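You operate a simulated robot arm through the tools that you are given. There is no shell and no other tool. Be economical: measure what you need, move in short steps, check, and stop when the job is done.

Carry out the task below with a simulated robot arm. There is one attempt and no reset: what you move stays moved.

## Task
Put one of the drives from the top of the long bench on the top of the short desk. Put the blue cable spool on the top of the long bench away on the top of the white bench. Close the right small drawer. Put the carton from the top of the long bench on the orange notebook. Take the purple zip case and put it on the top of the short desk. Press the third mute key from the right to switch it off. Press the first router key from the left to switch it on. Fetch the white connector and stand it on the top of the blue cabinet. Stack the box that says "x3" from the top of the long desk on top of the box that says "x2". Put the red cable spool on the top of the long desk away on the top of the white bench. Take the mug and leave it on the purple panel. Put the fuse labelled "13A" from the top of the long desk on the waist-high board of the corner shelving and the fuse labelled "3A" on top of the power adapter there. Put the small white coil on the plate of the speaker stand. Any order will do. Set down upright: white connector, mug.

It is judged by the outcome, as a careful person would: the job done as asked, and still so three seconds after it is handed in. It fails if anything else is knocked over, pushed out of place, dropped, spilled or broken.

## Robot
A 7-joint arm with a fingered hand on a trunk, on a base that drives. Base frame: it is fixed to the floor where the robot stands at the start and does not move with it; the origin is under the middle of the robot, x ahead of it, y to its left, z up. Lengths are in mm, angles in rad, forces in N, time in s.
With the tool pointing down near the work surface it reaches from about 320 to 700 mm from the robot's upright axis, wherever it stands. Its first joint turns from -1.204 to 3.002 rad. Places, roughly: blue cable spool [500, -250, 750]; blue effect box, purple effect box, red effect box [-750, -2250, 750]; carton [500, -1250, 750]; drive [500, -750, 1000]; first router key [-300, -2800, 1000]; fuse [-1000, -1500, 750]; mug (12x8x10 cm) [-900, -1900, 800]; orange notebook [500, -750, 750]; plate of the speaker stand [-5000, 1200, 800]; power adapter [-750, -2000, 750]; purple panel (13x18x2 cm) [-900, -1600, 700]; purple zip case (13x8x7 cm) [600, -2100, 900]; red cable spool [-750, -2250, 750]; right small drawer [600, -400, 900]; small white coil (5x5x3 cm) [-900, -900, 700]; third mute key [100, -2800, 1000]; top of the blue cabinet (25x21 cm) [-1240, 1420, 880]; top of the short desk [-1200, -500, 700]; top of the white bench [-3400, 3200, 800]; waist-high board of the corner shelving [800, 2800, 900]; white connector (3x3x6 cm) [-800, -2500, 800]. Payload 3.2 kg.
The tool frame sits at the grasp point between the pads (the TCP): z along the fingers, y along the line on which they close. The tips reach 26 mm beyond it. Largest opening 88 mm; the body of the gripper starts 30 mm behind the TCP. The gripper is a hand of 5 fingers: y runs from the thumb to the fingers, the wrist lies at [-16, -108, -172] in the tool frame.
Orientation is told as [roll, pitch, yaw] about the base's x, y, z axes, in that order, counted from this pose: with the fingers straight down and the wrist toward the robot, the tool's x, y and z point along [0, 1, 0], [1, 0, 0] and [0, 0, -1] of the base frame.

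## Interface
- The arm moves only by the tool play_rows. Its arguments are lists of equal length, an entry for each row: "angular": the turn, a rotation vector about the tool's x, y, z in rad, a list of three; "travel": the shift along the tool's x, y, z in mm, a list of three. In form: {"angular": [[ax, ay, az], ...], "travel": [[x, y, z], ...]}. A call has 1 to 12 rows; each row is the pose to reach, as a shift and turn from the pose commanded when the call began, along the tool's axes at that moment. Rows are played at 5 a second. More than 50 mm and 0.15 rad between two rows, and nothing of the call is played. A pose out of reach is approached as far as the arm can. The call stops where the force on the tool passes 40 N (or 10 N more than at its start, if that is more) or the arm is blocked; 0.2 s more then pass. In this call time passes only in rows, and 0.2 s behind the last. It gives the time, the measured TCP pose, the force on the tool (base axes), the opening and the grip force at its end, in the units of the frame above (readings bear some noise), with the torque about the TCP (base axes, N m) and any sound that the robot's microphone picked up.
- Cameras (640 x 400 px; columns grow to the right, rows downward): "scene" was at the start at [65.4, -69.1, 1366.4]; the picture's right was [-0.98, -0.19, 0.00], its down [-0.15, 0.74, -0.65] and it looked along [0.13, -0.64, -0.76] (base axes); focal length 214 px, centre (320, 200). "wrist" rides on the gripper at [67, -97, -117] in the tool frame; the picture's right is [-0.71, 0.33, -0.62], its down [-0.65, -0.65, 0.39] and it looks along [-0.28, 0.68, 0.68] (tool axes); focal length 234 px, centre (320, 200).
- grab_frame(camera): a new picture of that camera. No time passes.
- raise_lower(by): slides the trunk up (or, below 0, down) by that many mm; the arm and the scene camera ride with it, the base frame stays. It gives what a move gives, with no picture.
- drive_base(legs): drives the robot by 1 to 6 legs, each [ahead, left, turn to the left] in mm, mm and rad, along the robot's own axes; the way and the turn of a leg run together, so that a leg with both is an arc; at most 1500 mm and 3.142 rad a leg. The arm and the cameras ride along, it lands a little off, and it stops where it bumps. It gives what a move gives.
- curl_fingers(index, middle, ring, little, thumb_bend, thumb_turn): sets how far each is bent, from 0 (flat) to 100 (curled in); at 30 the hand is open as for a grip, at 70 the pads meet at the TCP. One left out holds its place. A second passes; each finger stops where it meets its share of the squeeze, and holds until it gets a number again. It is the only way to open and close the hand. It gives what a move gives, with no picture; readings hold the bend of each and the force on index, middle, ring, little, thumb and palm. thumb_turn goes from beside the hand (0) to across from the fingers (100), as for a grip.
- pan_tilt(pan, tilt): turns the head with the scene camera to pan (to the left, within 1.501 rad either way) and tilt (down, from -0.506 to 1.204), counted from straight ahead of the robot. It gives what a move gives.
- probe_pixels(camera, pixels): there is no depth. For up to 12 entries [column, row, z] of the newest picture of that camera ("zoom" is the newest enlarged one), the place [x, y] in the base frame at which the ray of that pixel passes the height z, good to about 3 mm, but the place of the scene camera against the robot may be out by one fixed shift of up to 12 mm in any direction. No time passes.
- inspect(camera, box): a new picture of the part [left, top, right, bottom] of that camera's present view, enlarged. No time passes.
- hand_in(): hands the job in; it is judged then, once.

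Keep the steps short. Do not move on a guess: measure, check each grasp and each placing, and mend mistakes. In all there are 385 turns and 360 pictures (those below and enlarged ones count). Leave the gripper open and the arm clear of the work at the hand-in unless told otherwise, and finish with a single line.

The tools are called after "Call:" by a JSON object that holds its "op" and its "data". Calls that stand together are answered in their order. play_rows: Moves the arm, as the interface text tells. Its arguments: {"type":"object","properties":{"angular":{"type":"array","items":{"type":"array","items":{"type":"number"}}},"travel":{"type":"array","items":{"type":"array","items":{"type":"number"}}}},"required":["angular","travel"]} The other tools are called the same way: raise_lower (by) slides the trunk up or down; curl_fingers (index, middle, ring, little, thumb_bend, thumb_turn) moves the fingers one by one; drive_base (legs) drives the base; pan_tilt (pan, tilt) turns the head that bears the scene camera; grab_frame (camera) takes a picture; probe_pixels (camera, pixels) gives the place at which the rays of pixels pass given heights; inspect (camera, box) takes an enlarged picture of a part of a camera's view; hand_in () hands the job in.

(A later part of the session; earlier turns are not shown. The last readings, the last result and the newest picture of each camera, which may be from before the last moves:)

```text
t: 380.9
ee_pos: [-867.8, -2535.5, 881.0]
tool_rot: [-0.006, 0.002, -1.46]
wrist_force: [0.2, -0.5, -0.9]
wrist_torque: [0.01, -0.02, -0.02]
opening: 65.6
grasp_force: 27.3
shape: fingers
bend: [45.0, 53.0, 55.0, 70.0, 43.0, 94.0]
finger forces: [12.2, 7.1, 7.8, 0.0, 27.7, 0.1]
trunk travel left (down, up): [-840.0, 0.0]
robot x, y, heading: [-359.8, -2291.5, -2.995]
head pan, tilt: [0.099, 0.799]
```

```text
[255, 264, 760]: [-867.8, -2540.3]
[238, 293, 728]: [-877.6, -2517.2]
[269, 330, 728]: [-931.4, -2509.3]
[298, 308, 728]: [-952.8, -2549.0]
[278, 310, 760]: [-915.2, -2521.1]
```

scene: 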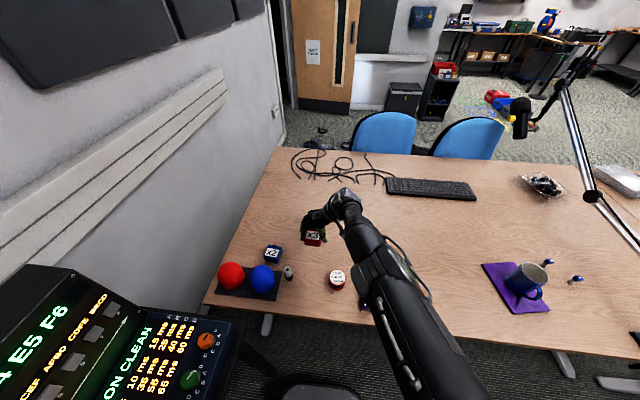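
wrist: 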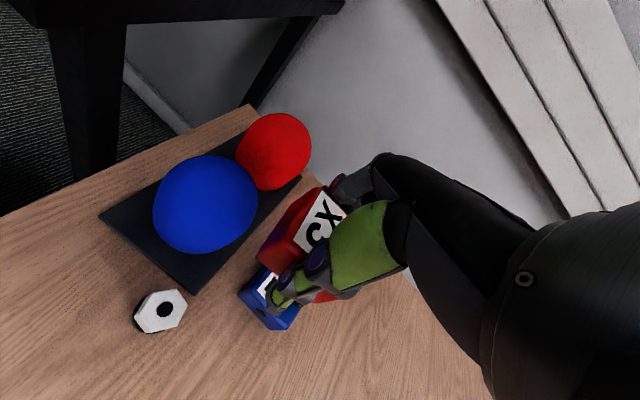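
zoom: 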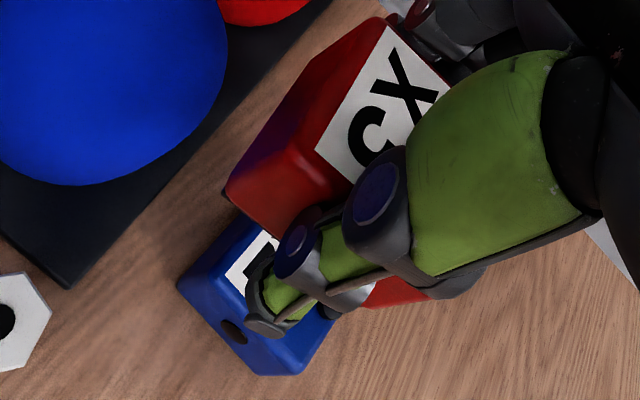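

Call:
{"op": "play_rows", "data": {"angular": [[0, 0, 0.1], [0, 0, 0.2], [0, 0, 0.274]], "travel": [[-9, 1, 0], [-18, 2, 0], [-26, 3, 0]]}}

Call:
{"op": "raise_lower", "data": {"by": -60}}

Call:
{"op": "grab_frame", "data": {"camera": "wrist"}}

Call:
{"op": "inspect", "data": {"camera": "scene", "box": [240, 180, 380, 290]}}

```text
t: 381.7
ee_pos: [-896.0, -2540.3, 880.5]
tool_rot: [-0.006, 0.0, -1.735]
wrist_force: [0.1, -0.7, -1.5]
wrist_torque: [0.0, 0.04, 0.01]
opening: 65.9
grasp_force: 27.6
shape: fingers
bend: [45.0, 53.0, 55.0, 70.0, 43.0, 94.0]
finger forces: [12.2, 7.0, 7.8, 0.0, 27.7, 0.0]
out of reach, approached as far as the arm can: row 3
trunk travel left (down, up): [-840.0, 0.0]
robot x, y, heading: [-356.0, -2293.0, -2.998]
head pan, tilt: [0.099, 0.799]
```

```text
t: 382.7
ee_pos: [-895.5, -2540.8, 820.2]
tool_rot: [-0.007, -0.001, -1.734]
wrist_force: [-0.4, 0.5, -2.0]
wrist_torque: [-0.04, 0.02, 0.02]
opening: 65.7
grasp_force: 27.5
shape: fingers
bend: [45.0, 53.0, 55.0, 70.0, 43.0, 94.0]
finger forces: [12.2, 7.1, 7.7, 0.0, 27.7, 0.0]
trunk travel left (down, up): [-780.0, 60.0]
robot x, y, heading: [-357.3, -2292.7, -2.998]
head pan, tilt: [0.099, 0.799]
```

```text
154 pictures are left
```

wrist: 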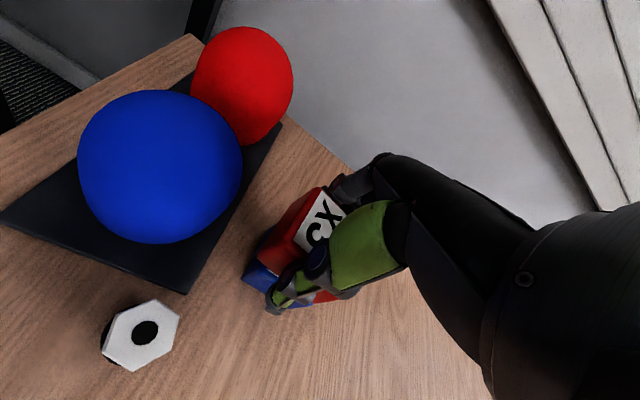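

```text
3.64 times, centred on (310, 235) of scene
```

zoom: 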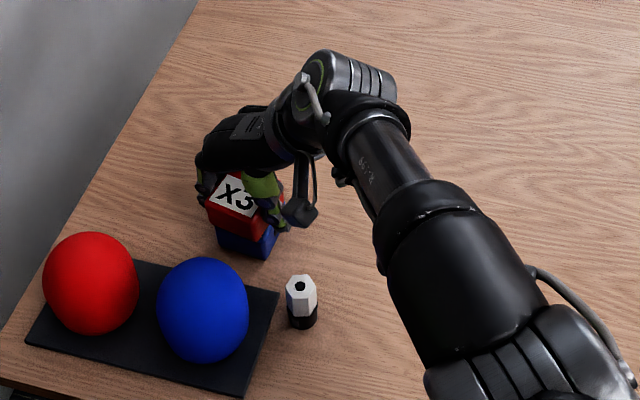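

Call:
{"op": "raise_lower", "data": {"by": -16}}

Call:
{"op": "play_rows", "data": {"angular": [[0, 0, 0], [0, 0, 0], [0, 0, 0]], "travel": [[0, 0, 2], [0, 0, 4], [0, 0, 6]]}}

Call:
{"op": "grab_frame", "data": {"camera": "wrist"}}

```text
t: 383.4
ee_pos: [-896.3, -2540.1, 803.0]
tool_rot: [-0.007, 0.0, -1.734]
wrist_force: [-0.2, 0.0, -1.4]
wrist_torque: [0.0, 0.0, 0.04]
opening: 66.0
grasp_force: 27.7
shape: fingers
bend: [45.0, 53.0, 55.0, 70.0, 43.0, 94.0]
finger forces: [12.3, 7.1, 7.9, 0.0, 27.7, 0.1]
trunk travel left (down, up): [-764.0, 76.0]
robot x, y, heading: [-358.6, -2290.0, -2.999]
head pan, tilt: [0.099, 0.799]
```

```text
t: 384.1
ee_pos: [-895.5, -2539.7, 801.5]
tool_rot: [-0.014, -0.005, -1.732]
wrist_force: [-1.4, 0.8, 11.0]
wrist_torque: [-0.3, 0.02, -0.04]
opening: 65.5
grasp_force: 29.4
shape: fingers
bend: [45.0, 53.0, 55.0, 70.0, 43.0, 94.0]
finger forces: [13.5, 8.0, 8.0, 0.0, 29.6, 0.1]
trunk travel left (down, up): [-764.0, 76.0]
robot x, y, heading: [-356.0, -2290.8, -2.996]
head pan, tilt: [0.099, 0.799]
```

```text
152 pictures are left
```

wrist: 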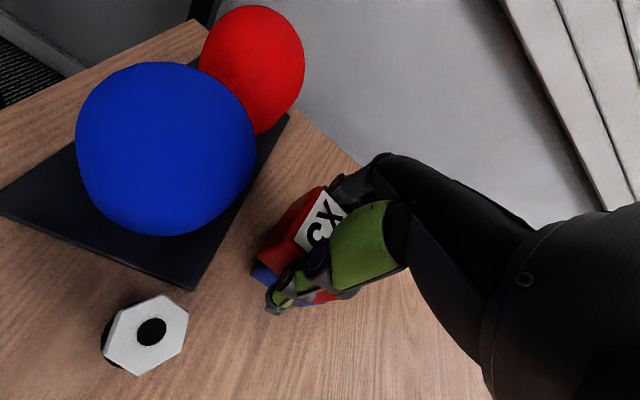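

Call:
{"op": "curl_fingers", "data": {"index": 32, "middle": 32, "ring": 32, "little": 32, "thumb_bend": 30}}

Call:
{"op": "raise_lower", "data": {"by": 70}}

Call:
{"op": "grab_frame", "data": {"camera": "wrist"}}

Call:
{"op": "inspect", "data": {"camera": "scene", "box": [250, 200, 340, 290]}}

```text
t: 385.1
ee_pos: [-896.2, -2540.4, 797.2]
tool_rot: [-0.008, -0.002, -1.735]
wrist_force: [-0.1, -0.2, -0.2]
wrist_torque: [0.02, 0.01, -0.04]
opening: 85.3
grasp_force: 0.0
shape: fingers
bend: [32.0, 32.0, 32.0, 32.0, 30.0, 97.0]
finger forces: [0.0, 0.0, 0.1, 0.1, 0.1, 0.0]
trunk travel left (down, up): [-764.0, 76.0]
robot x, y, heading: [-357.4, -2290.9, -2.994]
head pan, tilt: [0.099, 0.799]
```

```text
t: 386.2
ee_pos: [-895.3, -2539.8, 868.7]
tool_rot: [-0.006, 0.001, -1.734]
wrist_force: [-0.5, -0.2, -0.4]
wrist_torque: [-0.02, 0.0, 0.0]
opening: 85.7
grasp_force: 0.0
shape: fingers
bend: [32.0, 32.0, 32.0, 32.0, 30.0, 97.0]
finger forces: [0.1, 0.0, 0.0, 0.0, 0.0, 0.0]
trunk travel left (down, up): [-834.0, 6.0]
robot x, y, heading: [-356.7, -2292.0, -2.997]
head pan, tilt: [0.099, 0.799]
```

```text
151 pictures are left
```

wrist: 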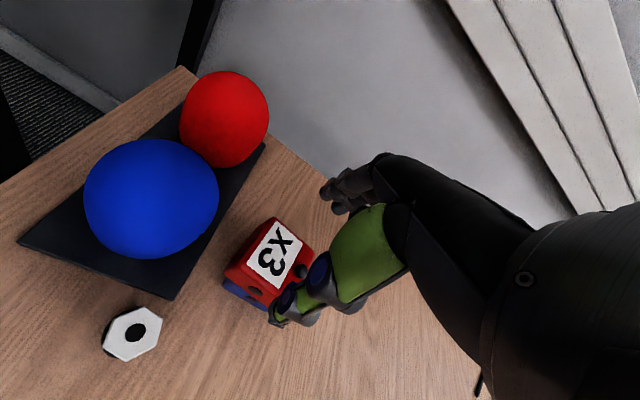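

```text
4.44 times, centred on (295, 245) of scene
```

zoom: 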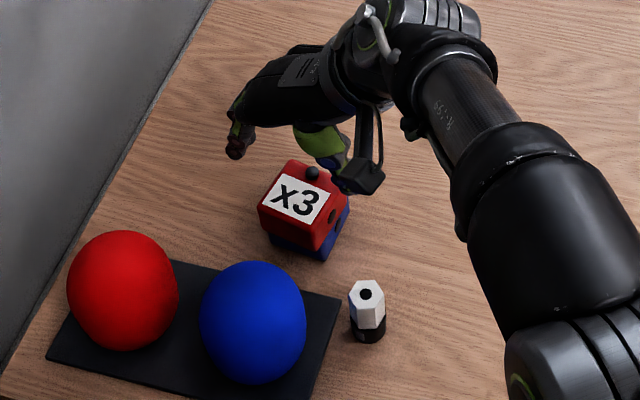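

Call:
{"op": "inspect", "data": {"camera": "wrist", "box": [210, 205, 320, 315]}}

Call:
{"op": "inspect", "data": {"camera": "scene", "box": [290, 225, 330, 265]}}

```text
3.64 times, centred on (265, 260) of wrist
```

zoom: 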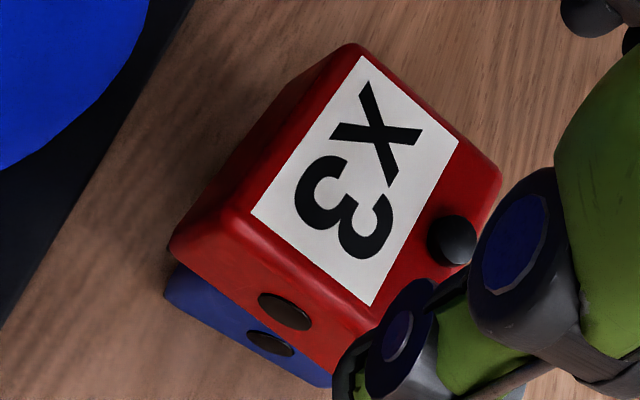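

```text
10.00 times, centred on (310, 245) of scene
```

zoom: 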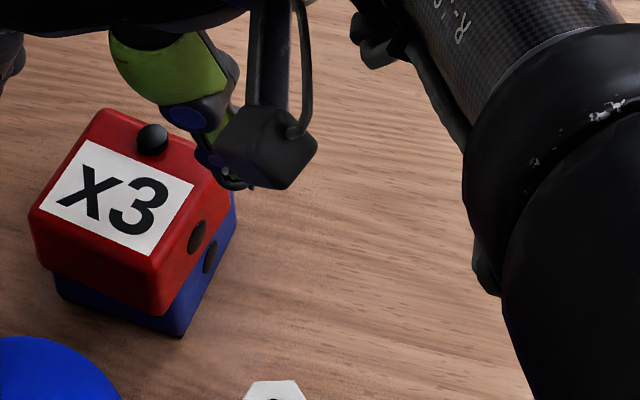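

Call:
{"op": "inspect", "data": {"camera": "wrist", "box": [20, 130, 260, 370]}}

Call:
{"op": "probe_pixels", "data": {"camera": "wrist", "pixels": [[134, 333, 785], [134, 333, 775], [112, 350, 730], [175, 300, 735], [20, 243, 735], [219, 195, 770], [180, 258, 735]]}}

Call:
{"op": "probe_pixels", "data": {"camera": "scene", "pixels": [[311, 256, 785], [311, 256, 775], [311, 266, 730]]}}

```text
1.67 times, centred on (140, 250) of wrist
```

zoom: 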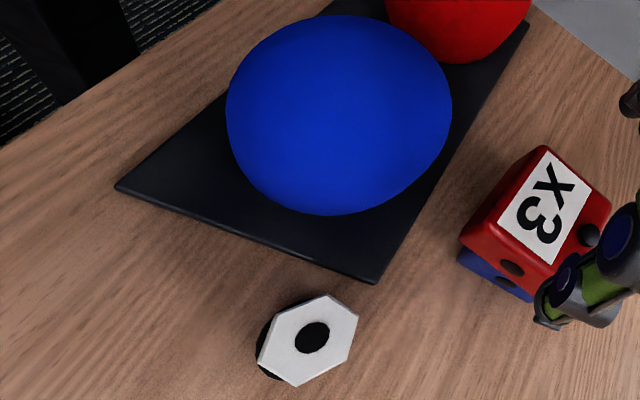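

```text
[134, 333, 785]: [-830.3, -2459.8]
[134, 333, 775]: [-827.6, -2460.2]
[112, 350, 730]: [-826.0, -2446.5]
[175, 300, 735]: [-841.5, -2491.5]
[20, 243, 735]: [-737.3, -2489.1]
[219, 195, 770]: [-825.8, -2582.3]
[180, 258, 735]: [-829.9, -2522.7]
```

```text
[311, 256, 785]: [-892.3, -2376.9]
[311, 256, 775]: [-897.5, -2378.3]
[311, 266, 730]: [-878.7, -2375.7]
```

Call:
{"op": "play_rows", "data": {"angular": [[0, 0, 0], [0, 0, 0], [0, 0, 0]], "travel": [[17, -30, 0], [35, -60, 0], [52, -90, 0]]}}

Call:
{"op": "curl_fingers", "data": {"index": 40, "middle": 40, "ring": 40, "little": 40, "thumb_bend": 38}}

Call:
{"op": "grab_frame", "data": {"camera": "wrist"}}

Call:
{"op": "grab_frame", "data": {"camera": "scene"}}

```text
t: 387.0
ee_pos: [-830.7, -2458.8, 871.0]
tool_rot: [-0.014, -0.009, -1.735]
wrist_force: [-0.2, 0.4, -0.2]
wrist_torque: [0.0, -0.01, 0.01]
opening: 86.1
grasp_force: 0.0
shape: fingers
bend: [32.0, 32.0, 32.0, 32.0, 30.0, 97.0]
finger forces: [0.0, 0.1, 0.0, 0.0, 0.0, 0.1]
out of reach, approached as far as the arm can: row 1
trunk travel left (down, up): [-834.0, 6.0]
robot x, y, heading: [-355.8, -2288.5, -2.999]
head pan, tilt: [0.099, 0.799]
```

```text
t: 388.0
ee_pos: [-828.0, -2456.5, 868.0]
tool_rot: [-0.007, -0.002, -1.733]
wrist_force: [-0.5, 0.2, 0.0]
wrist_torque: [0.01, -0.01, -0.01]
opening: 69.8
grasp_force: 0.0
shape: fingers
bend: [40.0, 40.0, 40.0, 40.0, 38.0, 97.0]
finger forces: [0.0, 0.0, 0.1, 0.0, 0.0, 0.1]
trunk travel left (down, up): [-834.0, 6.0]
robot x, y, heading: [-354.3, -2290.8, -2.999]
head pan, tilt: [0.099, 0.799]
```

```text
146 pictures are left
```

wrist: 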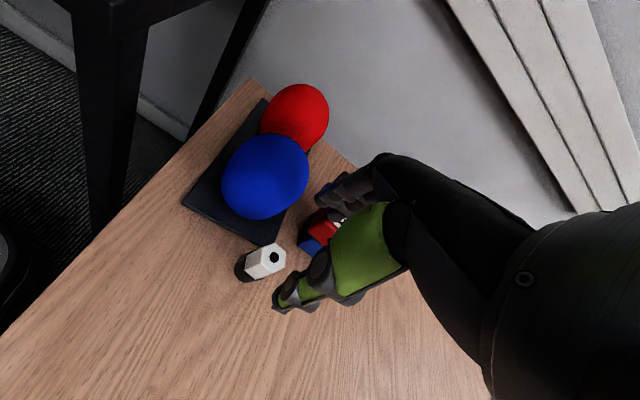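

```text
145 pictures are left
```

scene: 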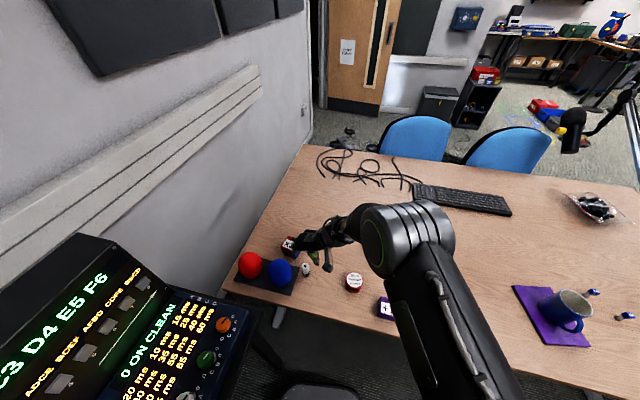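

Call:
{"op": "curl_fingers", "data": {"index": 46, "middle": 46, "ring": 100, "little": 100, "thumb_bend": 44}}

Call:
{"op": "play_rows", "data": {"angular": [[0, 0, -0.11], [0, 0, -0.11]], "travel": [[0, 3, 0], [0, 3, 20]]}}

Call:
{"op": "grab_frame", "data": {"camera": "wrist"}}

Call:
{"op": "inspect", "data": {"camera": "scene", "box": [230, 190, 390, 310]}}

```text
t: 389.0
ee_pos: [-829.6, -2457.2, 868.3]
tool_rot: [-0.006, -0.002, -1.732]
wrist_force: [-0.2, 0.1, 0.3]
wrist_torque: [-0.03, 0.01, 0.0]
opening: 56.9
grasp_force: 0.1
shape: fingers
bend: [46.0, 46.0, 100.0, 100.0, 44.0, 97.0]
finger forces: [0.0, 0.1, 0.0, 0.1, 0.0, 0.1]
trunk travel left (down, up): [-834.0, 6.0]
robot x, y, heading: [-354.9, -2290.9, -2.999]
head pan, tilt: [0.099, 0.799]
```

```text
t: 389.6
ee_pos: [-830.5, -2462.9, 848.3]
tool_rot: [-0.007, -0.001, -1.622]
wrist_force: [0.5, -0.3, -0.9]
wrist_torque: [0.02, -0.01, 0.03]
opening: 56.7
grasp_force: 0.1
shape: fingers
bend: [46.0, 46.0, 100.0, 100.0, 44.0, 97.0]
finger forces: [0.1, 0.1, 0.1, 0.1, 0.1, 0.0]
trunk travel left (down, up): [-834.0, 6.0]
robot x, y, heading: [-357.8, -2295.5, -2.998]
head pan, tilt: [0.099, 0.799]
```

```text
144 pictures are left
```

wrist: 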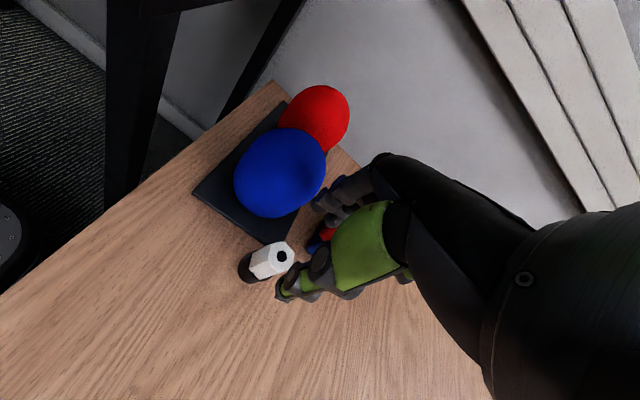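

```text
3.33 times, centred on (310, 250) of scene
```

zoom: 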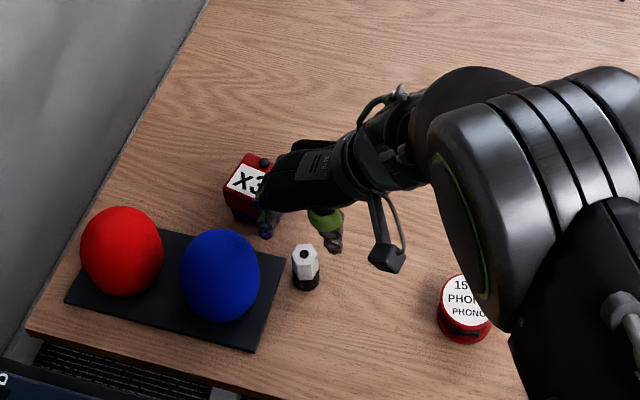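

Call:
{"op": "raise_lower", "data": {"by": -36}}

Call:
{"op": "grab_frame", "data": {"camera": "wrist"}}

Call:
{"op": "inspect", "data": {"camera": "scene", "box": [250, 190, 370, 290]}}

```text
t: 390.4
ee_pos: [-830.9, -2462.4, 812.4]
tool_rot: [-0.006, -0.001, -1.624]
wrist_force: [0.9, -0.9, -0.5]
wrist_torque: [-0.03, -0.01, -0.02]
opening: 57.1
grasp_force: 0.1
shape: fingers
bend: [46.0, 46.0, 100.0, 100.0, 44.0, 97.0]
finger forces: [0.0, 0.1, 0.0, 0.0, 0.1, 0.0]
trunk travel left (down, up): [-798.0, 42.0]
robot x, y, heading: [-359.4, -2294.4, -3.0]
head pan, tilt: [0.099, 0.799]
```

```text
142 pictures are left
```

wrist: 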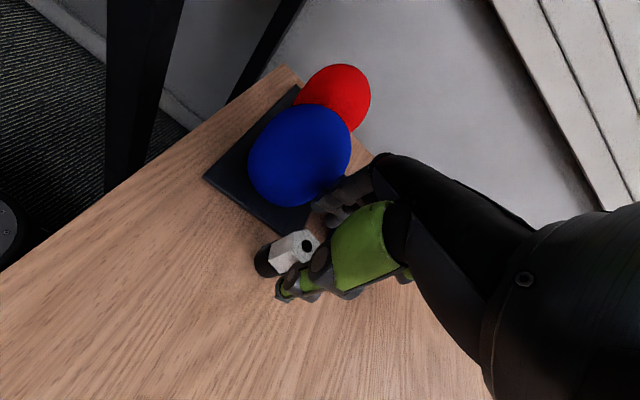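

```text
4.00 times, centred on (310, 240) of scene
```

zoom: 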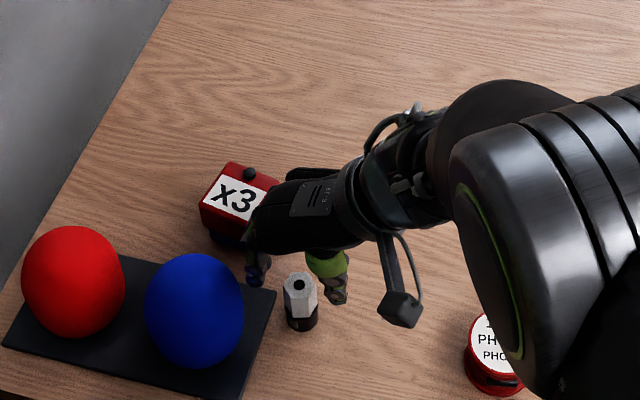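

Call:
{"op": "probe_pixels", "data": {"camera": "wrist", "pixels": [[307, 246, 785], [265, 262, 735]]}}

```text
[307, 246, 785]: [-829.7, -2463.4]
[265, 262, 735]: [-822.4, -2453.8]
```

Aligned within 2 mm. Descend to 775 and close.

Call:
{"op": "raise_lower", "data": {"by": -36}}

Call:
{"op": "curl_fingers", "data": {"index": 72, "middle": 72, "thumb_bend": 72}}

Call:
{"op": "grab_frame", "data": {"camera": "wrist"}}

Call:
{"op": "inspect", "data": {"camera": "scene", "box": [250, 190, 370, 290]}}

```text
t: 391.2
ee_pos: [-830.4, -2463.1, 776.7]
tool_rot: [-0.008, 0.0, -1.623]
wrist_force: [0.6, 0.2, -0.2]
wrist_torque: [-0.02, 0.02, 0.03]
opening: 56.9
grasp_force: 0.1
shape: fingers
bend: [46.0, 46.0, 100.0, 100.0, 44.0, 97.0]
finger forces: [0.0, 0.1, 0.0, 0.0, 0.1, 0.1]
trunk travel left (down, up): [-762.0, 78.0]
robot x, y, heading: [-356.8, -2292.8, -2.999]
head pan, tilt: [0.099, 0.799]
```

```text
t: 392.2
ee_pos: [-831.0, -2462.2, 776.0]
tool_rot: [-0.007, 0.0, -1.623]
wrist_force: [0.9, 0.0, 0.5]
wrist_torque: [-0.02, 0.0, 0.0]
opening: 24.1
grasp_force: 14.0
shape: fingers
bend: [61.0, 64.0, 100.0, 100.0, 61.0, 96.0]
finger forces: [7.7, 5.8, 0.0, 0.0, 14.3, 0.0]
trunk travel left (down, up): [-762.0, 78.0]
robot x, y, heading: [-359.2, -2290.4, -2.997]
head pan, tilt: [0.099, 0.799]
```

```text
140 pictures are left
```

wrist: 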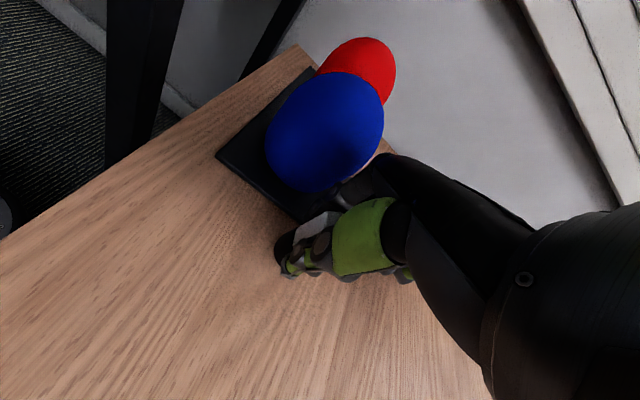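

```text
4.00 times, centred on (310, 240) of scene
```

zoom: 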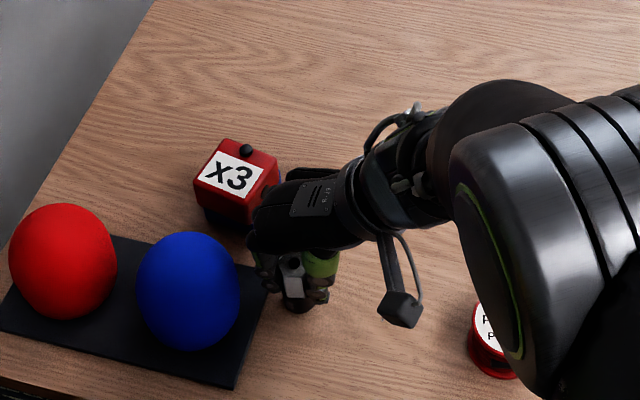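

Connector held. Lift it, raise the arm, and back away.

Call:
{"op": "raise_lower", "data": {"by": 78}}

Call:
{"op": "play_rows", "data": {"angular": [[0, 0, 0], [0, 0, 0], [0, 0, 0]], "travel": [[0, 0, -40], [0, 0, -80], [0, 0, -115]]}}

Call:
{"op": "drive_base", "data": {"legs": [[-260, 0, 0], [0, 0, -0.14]]}}

Call:
{"op": "grab_frame", "data": {"camera": "scene"}}

Call:
{"op": "grab_frame", "data": {"camera": "wrist"}}

```text
t: 393.4
ee_pos: [-830.5, -2460.8, 854.1]
tool_rot: [-0.008, 0.0, -1.623]
wrist_force: [0.0, -0.2, -0.6]
wrist_torque: [-0.02, 0.0, -0.01]
opening: 24.0
grasp_force: 14.1
shape: fingers
bend: [61.0, 64.0, 100.0, 100.0, 61.0, 96.0]
finger forces: [7.7, 5.7, 0.0, 0.1, 14.2, 0.0]
trunk travel left (down, up): [-840.0, 0.0]
robot x, y, heading: [-356.5, -2292.2, -2.999]
head pan, tilt: [0.099, 0.799]
```

```text
t: 394.2
ee_pos: [-829.0, -2456.6, 965.2]
tool_rot: [0.008, -0.004, -1.643]
wrist_force: [0.5, 0.6, 0.4]
wrist_torque: [0.0, 0.02, -0.02]
opening: 24.1
grasp_force: 14.0
shape: fingers
bend: [61.0, 64.0, 100.0, 100.0, 61.0, 96.0]
finger forces: [7.5, 5.7, 0.0, 0.0, 14.2, 0.0]
trunk travel left (down, up): [-840.0, 0.0]
robot x, y, heading: [-357.5, -2292.3, -2.994]
head pan, tilt: [0.099, 0.799]
```

```text
t: 396.6
ee_pos: [-601.4, -2351.2, 971.6]
tool_rot: [0.0, -0.015, -1.791]
wrist_force: [-0.2, 0.0, -1.1]
wrist_torque: [0.04, 0.0, -0.02]
opening: 23.8
grasp_force: 13.5
shape: fingers
bend: [61.0, 64.0, 100.0, 100.0, 61.0, 96.0]
finger forces: [7.7, 5.7, 0.1, 0.0, 14.2, 0.0]
trunk travel left (down, up): [-840.0, 0.0]
robot x, y, heading: [-108.4, -2256.4, 3.138]
head pan, tilt: [0.099, 0.799]
```

```text
138 pictures are left
```

scene: 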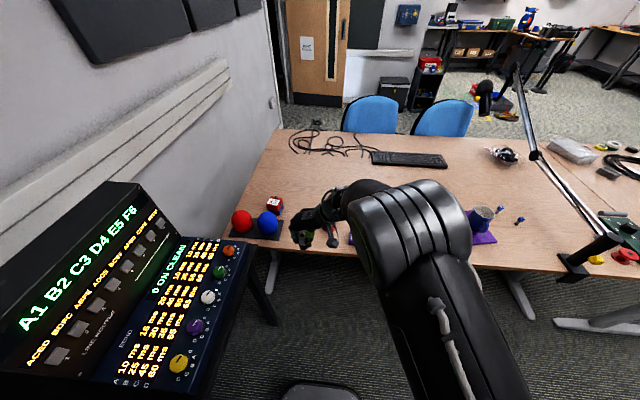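

```text
137 pictures are left
```

wrist: 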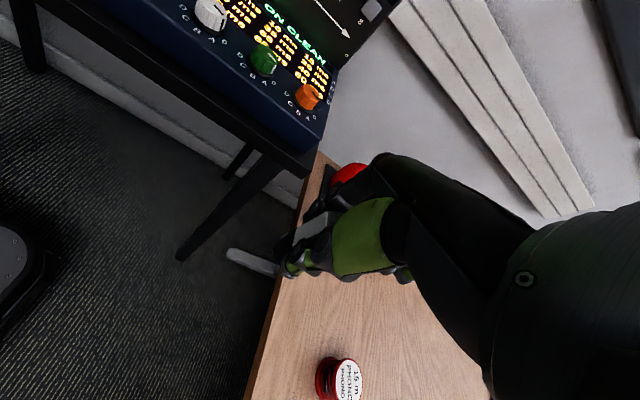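

Call:
{"op": "drive_base", "data": {"legs": [[-40, 0, 0], [0, -1480, 0], [0, -1250, 0]]}}

Call:
{"op": "pan_tilt", "data": {"pan": -0.7, "tilt": 0.6}}

Call:
{"op": "grab_frame", "data": {"camera": "scene"}}

```text
t: 410.5
ee_pos: [-595.3, 393.5, 972.0]
tool_rot: [0.0, -0.019, -1.766]
wrist_force: [0.2, -0.1, -1.4]
wrist_torque: [-0.02, -0.03, 0.01]
opening: 24.2
grasp_force: 13.9
shape: fingers
bend: [61.0, 64.0, 100.0, 100.0, 61.0, 96.0]
finger forces: [7.7, 5.7, 0.0, 0.1, 14.1, 0.0]
trunk travel left (down, up): [-840.0, 0.0]
robot x, y, heading: [-100.6, 505.2, -3.115]
head pan, tilt: [0.099, 0.799]
```

```text
t: 411.6
ee_pos: [-594.9, 393.0, 972.8]
tool_rot: [0.002, -0.019, -1.767]
wrist_force: [-0.2, -0.2, -1.5]
wrist_torque: [-0.01, 0.01, -0.01]
opening: 24.1
grasp_force: 13.3
shape: fingers
bend: [61.0, 64.0, 100.0, 100.0, 61.0, 96.0]
finger forces: [7.6, 5.8, 0.0, 0.1, 14.1, 0.0]
trunk travel left (down, up): [-840.0, 0.0]
robot x, y, heading: [-102.8, 499.9, -3.115]
head pan, tilt: [-0.7, 0.6]
```

```text
136 pictures are left
```

scene: 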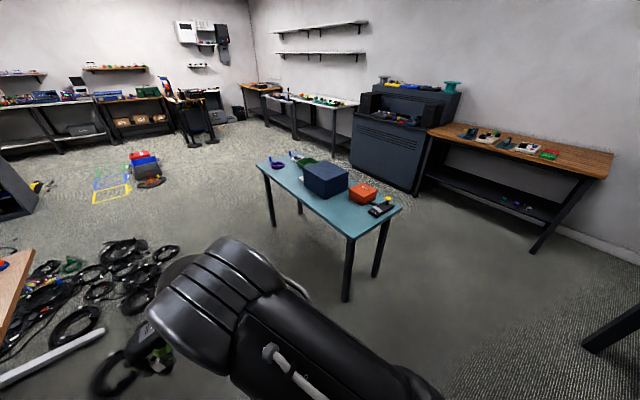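

Call:
{"op": "inspect", "data": {"camera": "scene", "box": [240, 140, 410, 310]}}

Call:
{"op": "probe_pixels", "data": {"camera": "scene", "pixels": [[327, 172, 880], [348, 178, 880], [320, 165, 880], [303, 175, 880], [348, 240, 770], [401, 207, 770], [258, 163, 770], [345, 300, 0], [377, 275, 0], [272, 226, 0]]}}

```text
2.35 times, centred on (325, 225) of scene
```

zoom: 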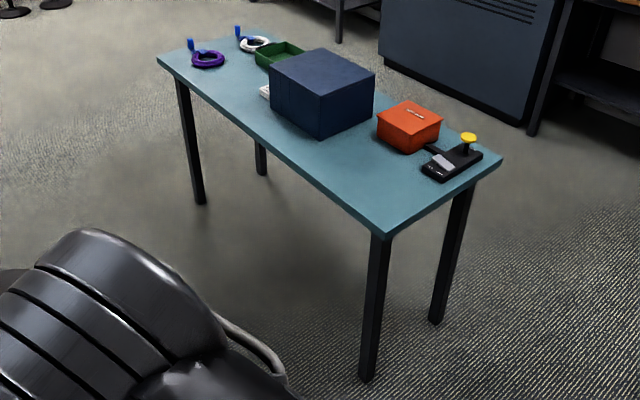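

```text
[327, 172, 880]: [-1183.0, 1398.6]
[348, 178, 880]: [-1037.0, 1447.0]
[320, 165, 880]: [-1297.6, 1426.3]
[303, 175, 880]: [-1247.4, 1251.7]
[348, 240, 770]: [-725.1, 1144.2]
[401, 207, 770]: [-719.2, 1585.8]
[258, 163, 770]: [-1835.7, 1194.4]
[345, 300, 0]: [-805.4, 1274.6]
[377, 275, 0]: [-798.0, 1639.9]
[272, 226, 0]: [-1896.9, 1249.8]
```

Call:
{"op": "drive_base", "data": {"legs": [[0, -210, -0.026], [1130, 0, 0], [0, 0, -1.57]]}}

Call:
{"op": "pan_tilt", "data": {"pan": 0.4, "tilt": 0.8}}

Call:
{"op": "grab_frame", "data": {"camera": "scene"}}

Call:
{"op": "grab_frame", "data": {"camera": "wrist"}}

```text
t: 422.2
ee_pos: [-1302.5, 1198.1, 972.0]
tool_rot: [0.001, -0.018, 2.963]
wrist_force: [0.5, -0.4, -0.8]
wrist_torque: [0.04, -0.01, -0.02]
opening: 24.0
grasp_force: 13.3
shape: fingers
bend: [61.0, 64.0, 100.0, 100.0, 61.0, 96.0]
finger forces: [7.5, 6.0, 0.1, 0.0, 13.8, 0.0]
trunk travel left (down, up): [-840.0, 0.0]
robot x, y, heading: [-1183.5, 704.6, 1.612]
head pan, tilt: [-0.7, 0.6]
```

```text
t: 423.5
ee_pos: [-1302.2, 1196.4, 972.7]
tool_rot: [0.0, -0.02, 2.963]
wrist_force: [0.6, 0.2, -1.9]
wrist_torque: [-0.02, 0.01, 0.02]
opening: 23.6
grasp_force: 13.5
shape: fingers
bend: [61.0, 64.0, 100.0, 100.0, 61.0, 96.0]
finger forces: [7.7, 5.9, 0.0, 0.0, 13.7, 0.0]
trunk travel left (down, up): [-840.0, 0.0]
robot x, y, heading: [-1191.7, 704.2, 1.608]
head pan, tilt: [0.4, 0.799]
```

```text
134 pictures are left
```

scene: 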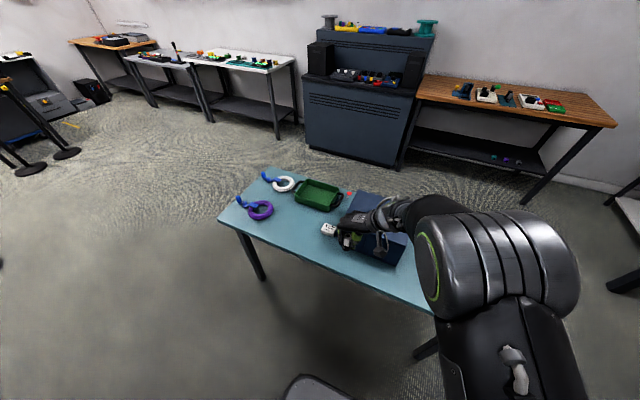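

```text
133 pictures are left
```

wrist: 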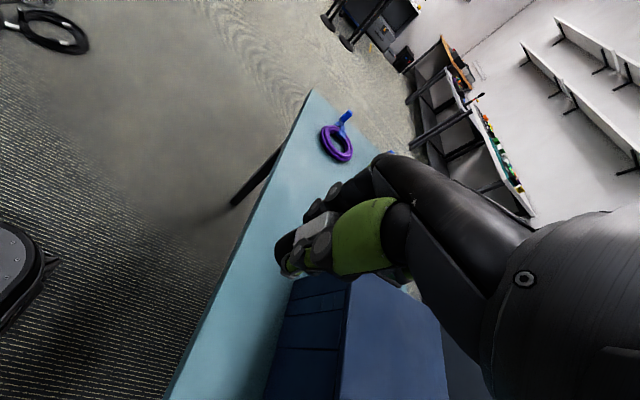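

Call:
{"op": "probe_pixels", "data": {"camera": "wrist", "pixels": [[350, 278, 880], [340, 395, 880], [435, 300, 880], [292, 278, 770]]}}

Call:
{"op": "inspect", "data": {"camera": "scene", "box": [300, 160, 460, 290]}}

```text
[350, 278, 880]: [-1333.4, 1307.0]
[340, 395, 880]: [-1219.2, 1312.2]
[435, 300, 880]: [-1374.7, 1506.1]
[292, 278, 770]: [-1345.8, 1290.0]
```

```text
3.08 times, centred on (380, 225) of scene
```

zoom: 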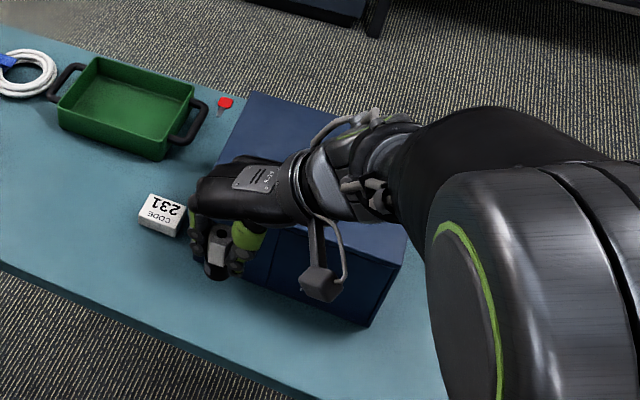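

Call:
{"op": "drive_base", "data": {"legs": [[200, -70, 0]]}}

Call:
{"op": "grab_frame", "data": {"camera": "wrist"}}

Call:
{"op": "grab_frame", "data": {"camera": "scene"}}

Call:
{"op": "inspect", "data": {"camera": "scene", "box": [280, 160, 440, 290]}}

```text
t: 425.2
ee_pos: [-1244.4, 1399.0, 971.1]
tool_rot: [-0.001, -0.018, 2.968]
wrist_force: [1.0, 0.0, -0.7]
wrist_torque: [-0.02, 0.0, 0.04]
opening: 23.8
grasp_force: 14.1
shape: fingers
bend: [61.0, 64.0, 100.0, 100.0, 61.0, 96.0]
finger forces: [7.6, 5.9, 0.0, 0.0, 13.7, 0.1]
trunk travel left (down, up): [-840.0, 0.0]
robot x, y, heading: [-1128.1, 905.7, 1.614]
head pan, tilt: [0.4, 0.799]
```

```text
131 pictures are left
```

wrist: 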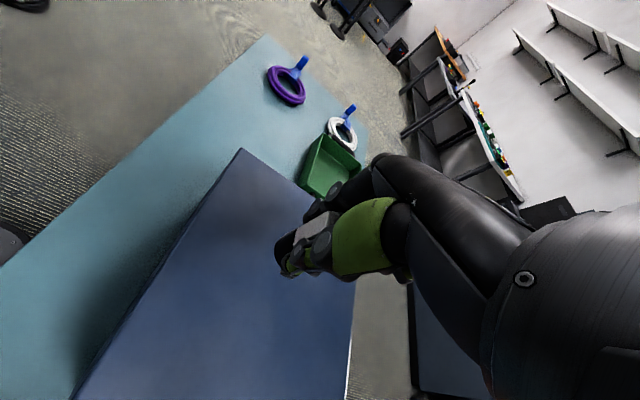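

```text
130 pictures are left
```

scene: 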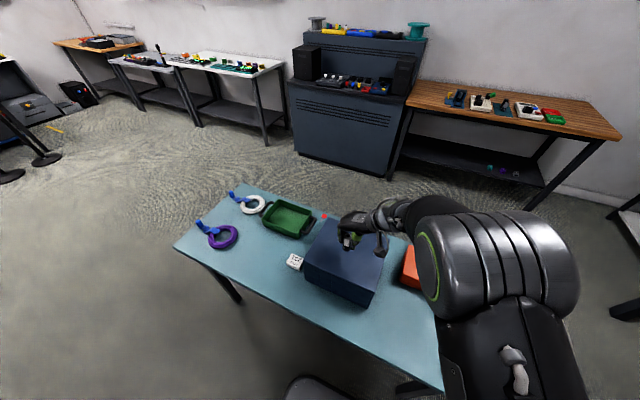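

```text
3.08 times, centred on (360, 225) of scene
```

zoom: 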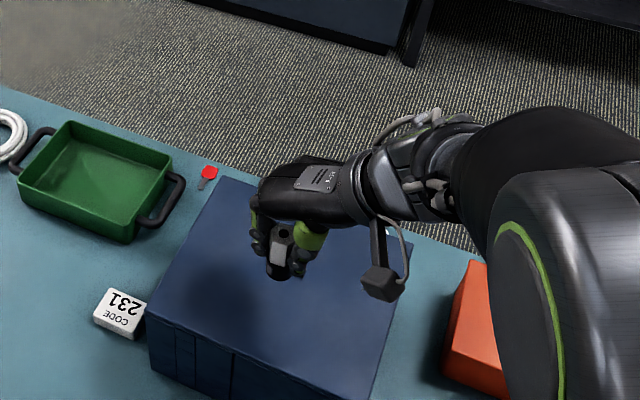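

Call:
{"op": "raise_lower", "data": {"by": -32}}

Call:
{"op": "play_rows", "data": {"angular": [[0.018, 0, 0], [0.018, 0, 0], [0.018, 0, 0], [0.018, 0, 0]], "travel": [[0, 0, 2], [0, 0, 4], [0, 0, 6], [0, 0, 8]]}}

```text
t: 426.0
ee_pos: [-1244.7, 1399.4, 941.0]
tool_rot: [-0.001, -0.02, 2.965]
wrist_force: [0.1, 0.5, -1.8]
wrist_torque: [-0.03, 0.01, 0.01]
opening: 23.7
grasp_force: 14.3
shape: fingers
bend: [61.0, 64.0, 100.0, 100.0, 61.0, 96.0]
finger forces: [7.7, 5.9, 0.0, 0.1, 13.7, 0.1]
trunk travel left (down, up): [-808.0, 32.0]
robot x, y, heading: [-1125.9, 907.7, 1.615]
head pan, tilt: [0.4, 0.799]
```

```text
t: 427.0
ee_pos: [-1242.5, 1402.8, 935.0]
tool_rot: [0.005, -0.012, 2.953]
wrist_force: [0.3, 0.2, -1.5]
wrist_torque: [-0.01, -0.02, -0.02]
opening: 23.5
grasp_force: 13.3
shape: fingers
bend: [61.0, 64.0, 100.0, 100.0, 61.0, 96.0]
finger forces: [7.8, 5.9, 0.1, 0.0, 13.6, 0.0]
trunk travel left (down, up): [-808.0, 32.0]
robot x, y, heading: [-1124.1, 906.6, 1.613]
head pan, tilt: [0.4, 0.799]
```

Call:
{"op": "play_rows", "data": {"angular": [[0, 0, 0], [0, 0, 0], [0, 0, 0], [0, 0, 0], [0, 0, 0]], "travel": [[0, 0, 2], [0, 0, 4], [0, 0, 5.5], [0, 0, 7], [0, 0, 8.5]]}}

Call:
{"op": "inspect", "data": {"camera": "scene", "box": [300, 180, 420, 280]}}

```text
t: 428.2
ee_pos: [-1243.6, 1402.4, 925.0]
tool_rot: [0.004, -0.007, 2.957]
wrist_force: [-0.1, -0.2, -1.1]
wrist_torque: [0.01, 0.02, -0.01]
opening: 23.6
grasp_force: 13.6
shape: fingers
bend: [61.0, 64.0, 100.0, 100.0, 61.0, 96.0]
finger forces: [7.6, 5.9, 0.0, 0.0, 13.8, 0.1]
trunk travel left (down, up): [-808.0, 32.0]
robot x, y, heading: [-1127.0, 905.7, 1.616]
head pan, tilt: [0.4, 0.799]
```

```text
4.00 times, centred on (360, 230) of scene
```

zoom: 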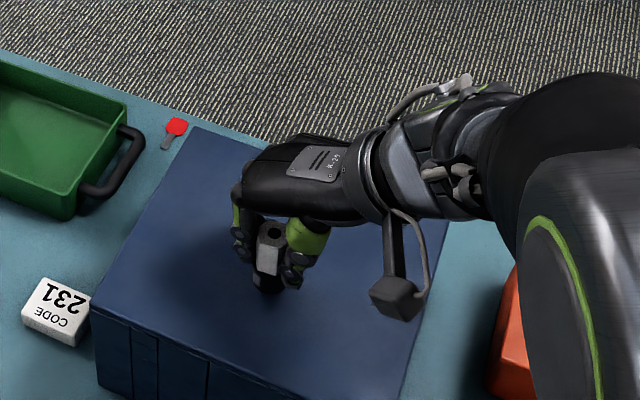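

Not yet touching; continue lowering.

Call:
{"op": "play_rows", "data": {"angular": [[0, 0, 0], [0, 0, 0], [0, 0, 0], [0, 0, 0], [0, 0, 0], [0, 0, 0]], "travel": [[0, 0, 2], [0, 0, 4], [0, 0, 6], [0, 0, 8], [0, 0, 9.5], [0, 0, 11]]}}

```text
t: 429.6
ee_pos: [-1243.7, 1400.0, 915.9]
tool_rot: [-0.003, -0.007, 2.96]
wrist_force: [2.4, 1.7, 11.2]
wrist_torque: [0.03, 0.09, -0.03]
opening: 23.7
grasp_force: 16.4
shape: fingers
bend: [61.0, 64.0, 100.0, 100.0, 61.0, 95.0]
finger forces: [7.9, 7.7, 0.1, 0.1, 16.8, 0.1]
trunk travel left (down, up): [-808.0, 32.0]
robot x, y, heading: [-1125.5, 909.8, 1.612]
head pan, tilt: [0.4, 0.799]
```

Call:
{"op": "play_rows", "data": {"angular": [[0, 0, 0]], "travel": [[0, 0, -2]]}}

Call:
{"op": "curl_fingers", "data": {"index": 54, "middle": 56, "thumb_bend": 54}}

Call:
{"op": "curl_fingers", "data": {"index": 40, "middle": 40, "thumb_bend": 38}}

Call:
{"op": "grab_frame", "data": {"camera": "wrist"}}

Call:
{"op": "inspect", "data": {"camera": "scene", "box": [300, 180, 420, 280]}}

```text
t: 430.0
ee_pos: [-1242.0, 1399.2, 915.9]
tool_rot: [0.0, -0.001, 2.96]
wrist_force: [-1.8, 2.7, 11.8]
wrist_torque: [0.11, 0.18, -0.01]
opening: 23.7
grasp_force: 17.1
shape: fingers
bend: [61.0, 64.0, 100.0, 100.0, 61.0, 95.0]
finger forces: [8.8, 9.1, 0.0, 0.0, 15.7, 0.1]
trunk travel left (down, up): [-808.0, 32.0]
robot x, y, heading: [-1130.9, 906.4, 1.613]
head pan, tilt: [0.4, 0.799]
```

```text
t: 431.0
ee_pos: [-1242.8, 1400.1, 917.0]
tool_rot: [0.001, -0.004, 2.963]
wrist_force: [0.0, 0.0, 0.4]
wrist_torque: [0.01, -0.03, 0.01]
opening: 36.6
grasp_force: 0.0
shape: fingers
bend: [54.0, 56.0, 100.0, 100.0, 54.0, 97.0]
finger forces: [0.0, 0.0, 0.0, 0.0, 0.0, 0.0]
trunk travel left (down, up): [-808.0, 32.0]
robot x, y, heading: [-1127.8, 904.3, 1.612]
head pan, tilt: [0.4, 0.799]
```

```text
t: 432.0
ee_pos: [-1244.1, 1399.8, 916.4]
tool_rot: [0.0, -0.005, 2.963]
wrist_force: [-1.2, -0.9, -0.4]
wrist_torque: [0.0, 0.0, -0.03]
opening: 68.7
grasp_force: 0.1
shape: fingers
bend: [40.0, 40.0, 100.0, 100.0, 38.0, 97.0]
finger forces: [0.0, 0.0, 0.1, 0.0, 0.0, 0.0]
trunk travel left (down, up): [-808.0, 32.0]
robot x, y, heading: [-1121.9, 906.7, 1.606]
head pan, tilt: [0.4, 0.799]
```

```text
127 pictures are left
```

wrist: 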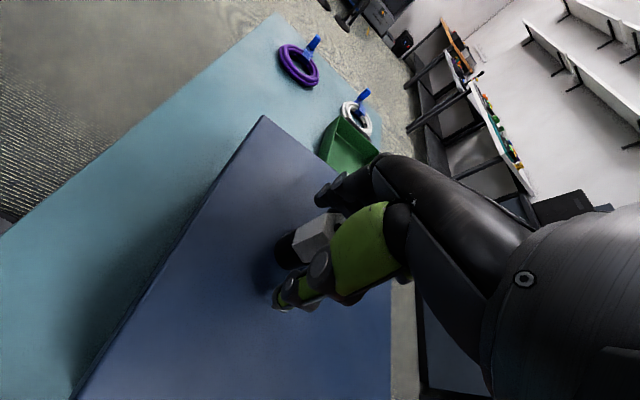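

```text
4.00 times, centred on (360, 230) of scene
```

zoom: 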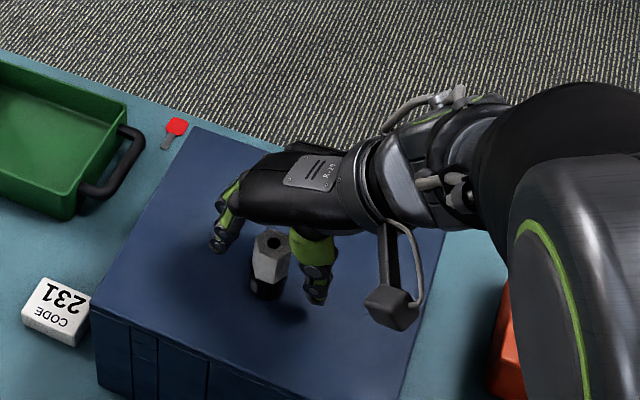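

Call:
{"op": "raise_lower", "data": {"by": 32}}

Call:
{"op": "play_rows", "data": {"angular": [[0, 0, 0], [0, 0, 0]], "travel": [[0, 0, -40], [0, 0, -75]]}}

Call:
{"op": "drive_base", "data": {"legs": [[-250, 0, 0]]}}

Call:
{"op": "grab_frame", "data": {"camera": "scene"}}

Call:
{"op": "inspect", "data": {"camera": "scene", "box": [280, 130, 440, 250]}}

```text
t: 432.7
ee_pos: [-1242.9, 1400.5, 947.5]
tool_rot: [0.001, -0.002, 2.962]
wrist_force: [0.5, -0.5, 0.1]
wrist_torque: [-0.03, -0.02, -0.01]
opening: 68.8
grasp_force: 0.1
shape: fingers
bend: [40.0, 40.0, 100.0, 100.0, 38.0, 97.0]
finger forces: [0.1, 0.0, 0.1, 0.0, 0.0, 0.0]
trunk travel left (down, up): [-840.0, 0.0]
robot x, y, heading: [-1123.2, 907.6, 1.611]
head pan, tilt: [0.4, 0.799]
```

```text
t: 433.5
ee_pos: [-1231.4, 1389.4, 988.5]
tool_rot: [0.091, 0.002, 2.93]
wrist_force: [0.1, 0.3, -0.9]
wrist_torque: [0.01, -0.03, 0.01]
opening: 68.6
grasp_force: 0.1
shape: fingers
bend: [40.0, 40.0, 100.0, 100.0, 38.0, 97.0]
finger forces: [0.1, 0.0, 0.0, 0.0, 0.0, 0.0]
trunk travel left (down, up): [-840.0, 0.0]
robot x, y, heading: [-1128.9, 908.9, 1.611]
head pan, tilt: [0.4, 0.799]
stopped in row 2: the arm was blocked; the commanded pose is now the measured one
```

```text
t: 435.4
ee_pos: [-1220.0, 1135.9, 989.7]
tool_rot: [0.092, 0.002, 2.931]
wrist_force: [-0.6, -0.3, 0.8]
wrist_torque: [0.02, 0.01, -0.04]
opening: 68.8
grasp_force: 0.1
shape: fingers
bend: [40.0, 40.0, 100.0, 100.0, 38.0, 97.0]
finger forces: [0.0, 0.0, 0.0, 0.0, 0.0, 0.0]
trunk travel left (down, up): [-840.0, 0.0]
robot x, y, heading: [-1114.9, 656.2, 1.617]
head pan, tilt: [0.4, 0.799]
```

```text
125 pictures are left
```

scene: 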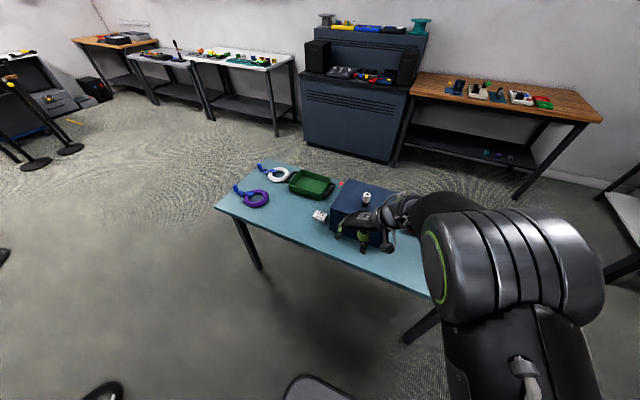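

```text
3.33 times, centred on (360, 190) of scene
```

zoom: 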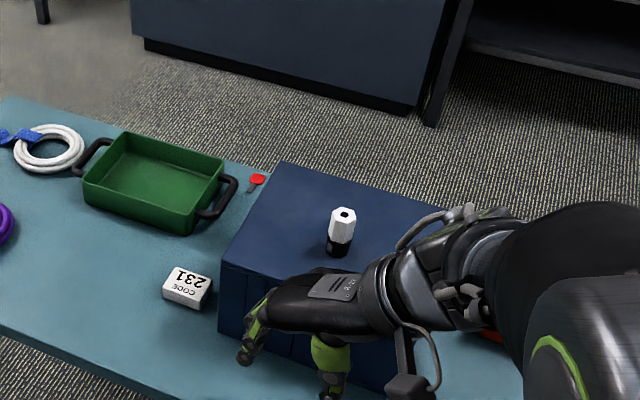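

Call:
{"op": "drive_base", "data": {"legs": [[0, 0, 1.52], [-1020, 0, 0], [0, 1480, 0], [0, 500, 0]]}}

Call:
{"op": "pan_tilt", "data": {"pan": 0.0, "tilt": 0.7}}

Call:
{"op": "grab_frame", "data": {"camera": "scene"}}

Call:
{"op": "grab_frame", "data": {"camera": "wrist"}}

```text
t: 454.1
ee_pos: [-513.7, -1419.5, 989.5]
tool_rot: [0.091, -0.001, -1.808]
wrist_force: [-0.1, 1.3, -0.2]
wrist_torque: [-0.01, -0.01, 0.0]
opening: 68.5
grasp_force: 0.1
shape: fingers
bend: [40.0, 40.0, 100.0, 100.0, 38.0, 97.0]
finger forces: [0.0, 0.0, 0.1, 0.1, 0.1, 0.0]
trunk travel left (down, up): [-840.0, 0.0]
robot x, y, heading: [-29.5, -1326.2, -3.125]
head pan, tilt: [0.4, 0.799]
```

```text
t: 455.0
ee_pos: [-513.4, -1419.7, 990.1]
tool_rot: [0.089, -0.001, -1.809]
wrist_force: [0.4, 0.0, 0.8]
wrist_torque: [0.0, 0.02, 0.04]
opening: 68.8
grasp_force: 0.0
shape: fingers
bend: [40.0, 40.0, 100.0, 100.0, 38.0, 97.0]
finger forces: [0.0, 0.0, 0.1, 0.0, 0.0, 0.1]
trunk travel left (down, up): [-840.0, 0.0]
robot x, y, heading: [-25.5, -1324.0, -3.121]
head pan, tilt: [0.0, 0.7]
```

```text
123 pictures are left
```

scene: 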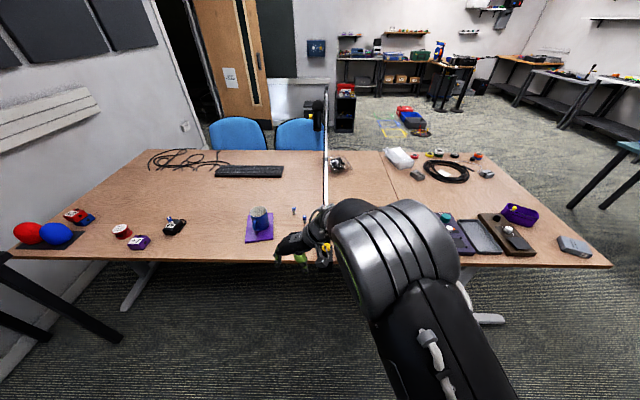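

```text
122 pictures are left
```

wrist: 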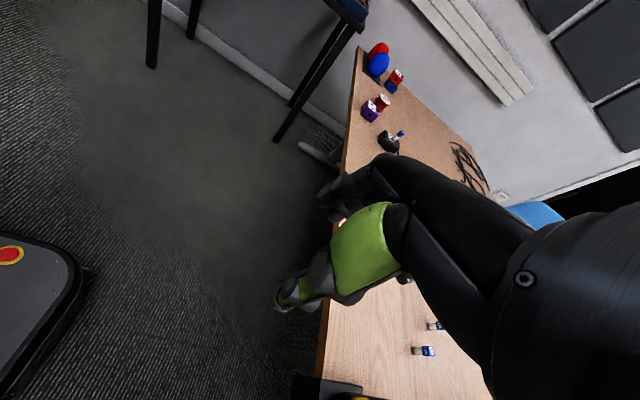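

Call:
{"op": "inspect", "data": {"camera": "wrist", "box": [390, 300, 470, 380]}}

Call:
{"op": "inspect", "data": {"camera": "scene", "box": [240, 190, 340, 270]}}

Call:
{"op": "probe_pixels", "data": {"camera": "wrist", "pixels": [[425, 350, 765], [436, 325, 765], [415, 351, 730]]}}

```text
5.00 times, centred on (430, 340) of wrist
```

zoom: 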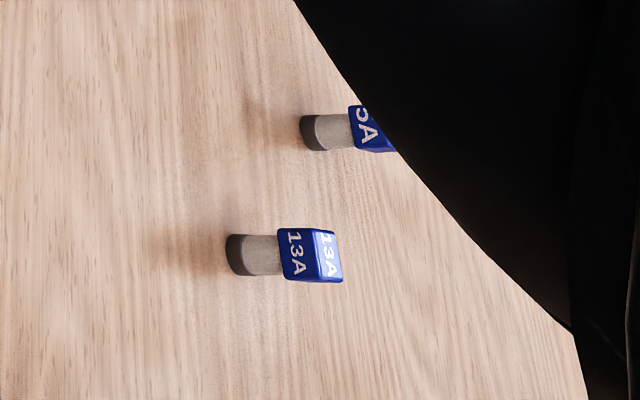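

```text
5.00 times, centred on (290, 230) of scene
```

zoom: 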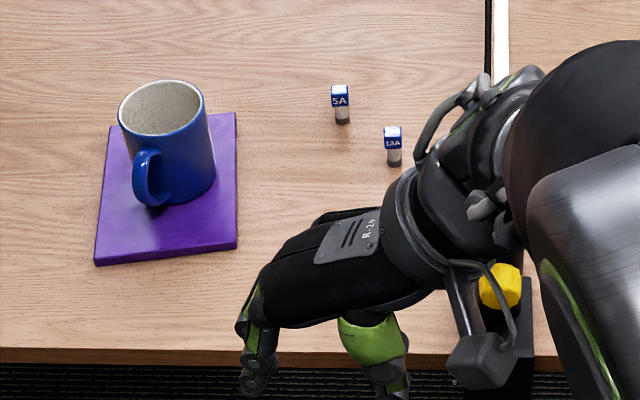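

```text
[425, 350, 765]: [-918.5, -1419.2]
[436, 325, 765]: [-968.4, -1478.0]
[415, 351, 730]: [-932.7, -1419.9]
```

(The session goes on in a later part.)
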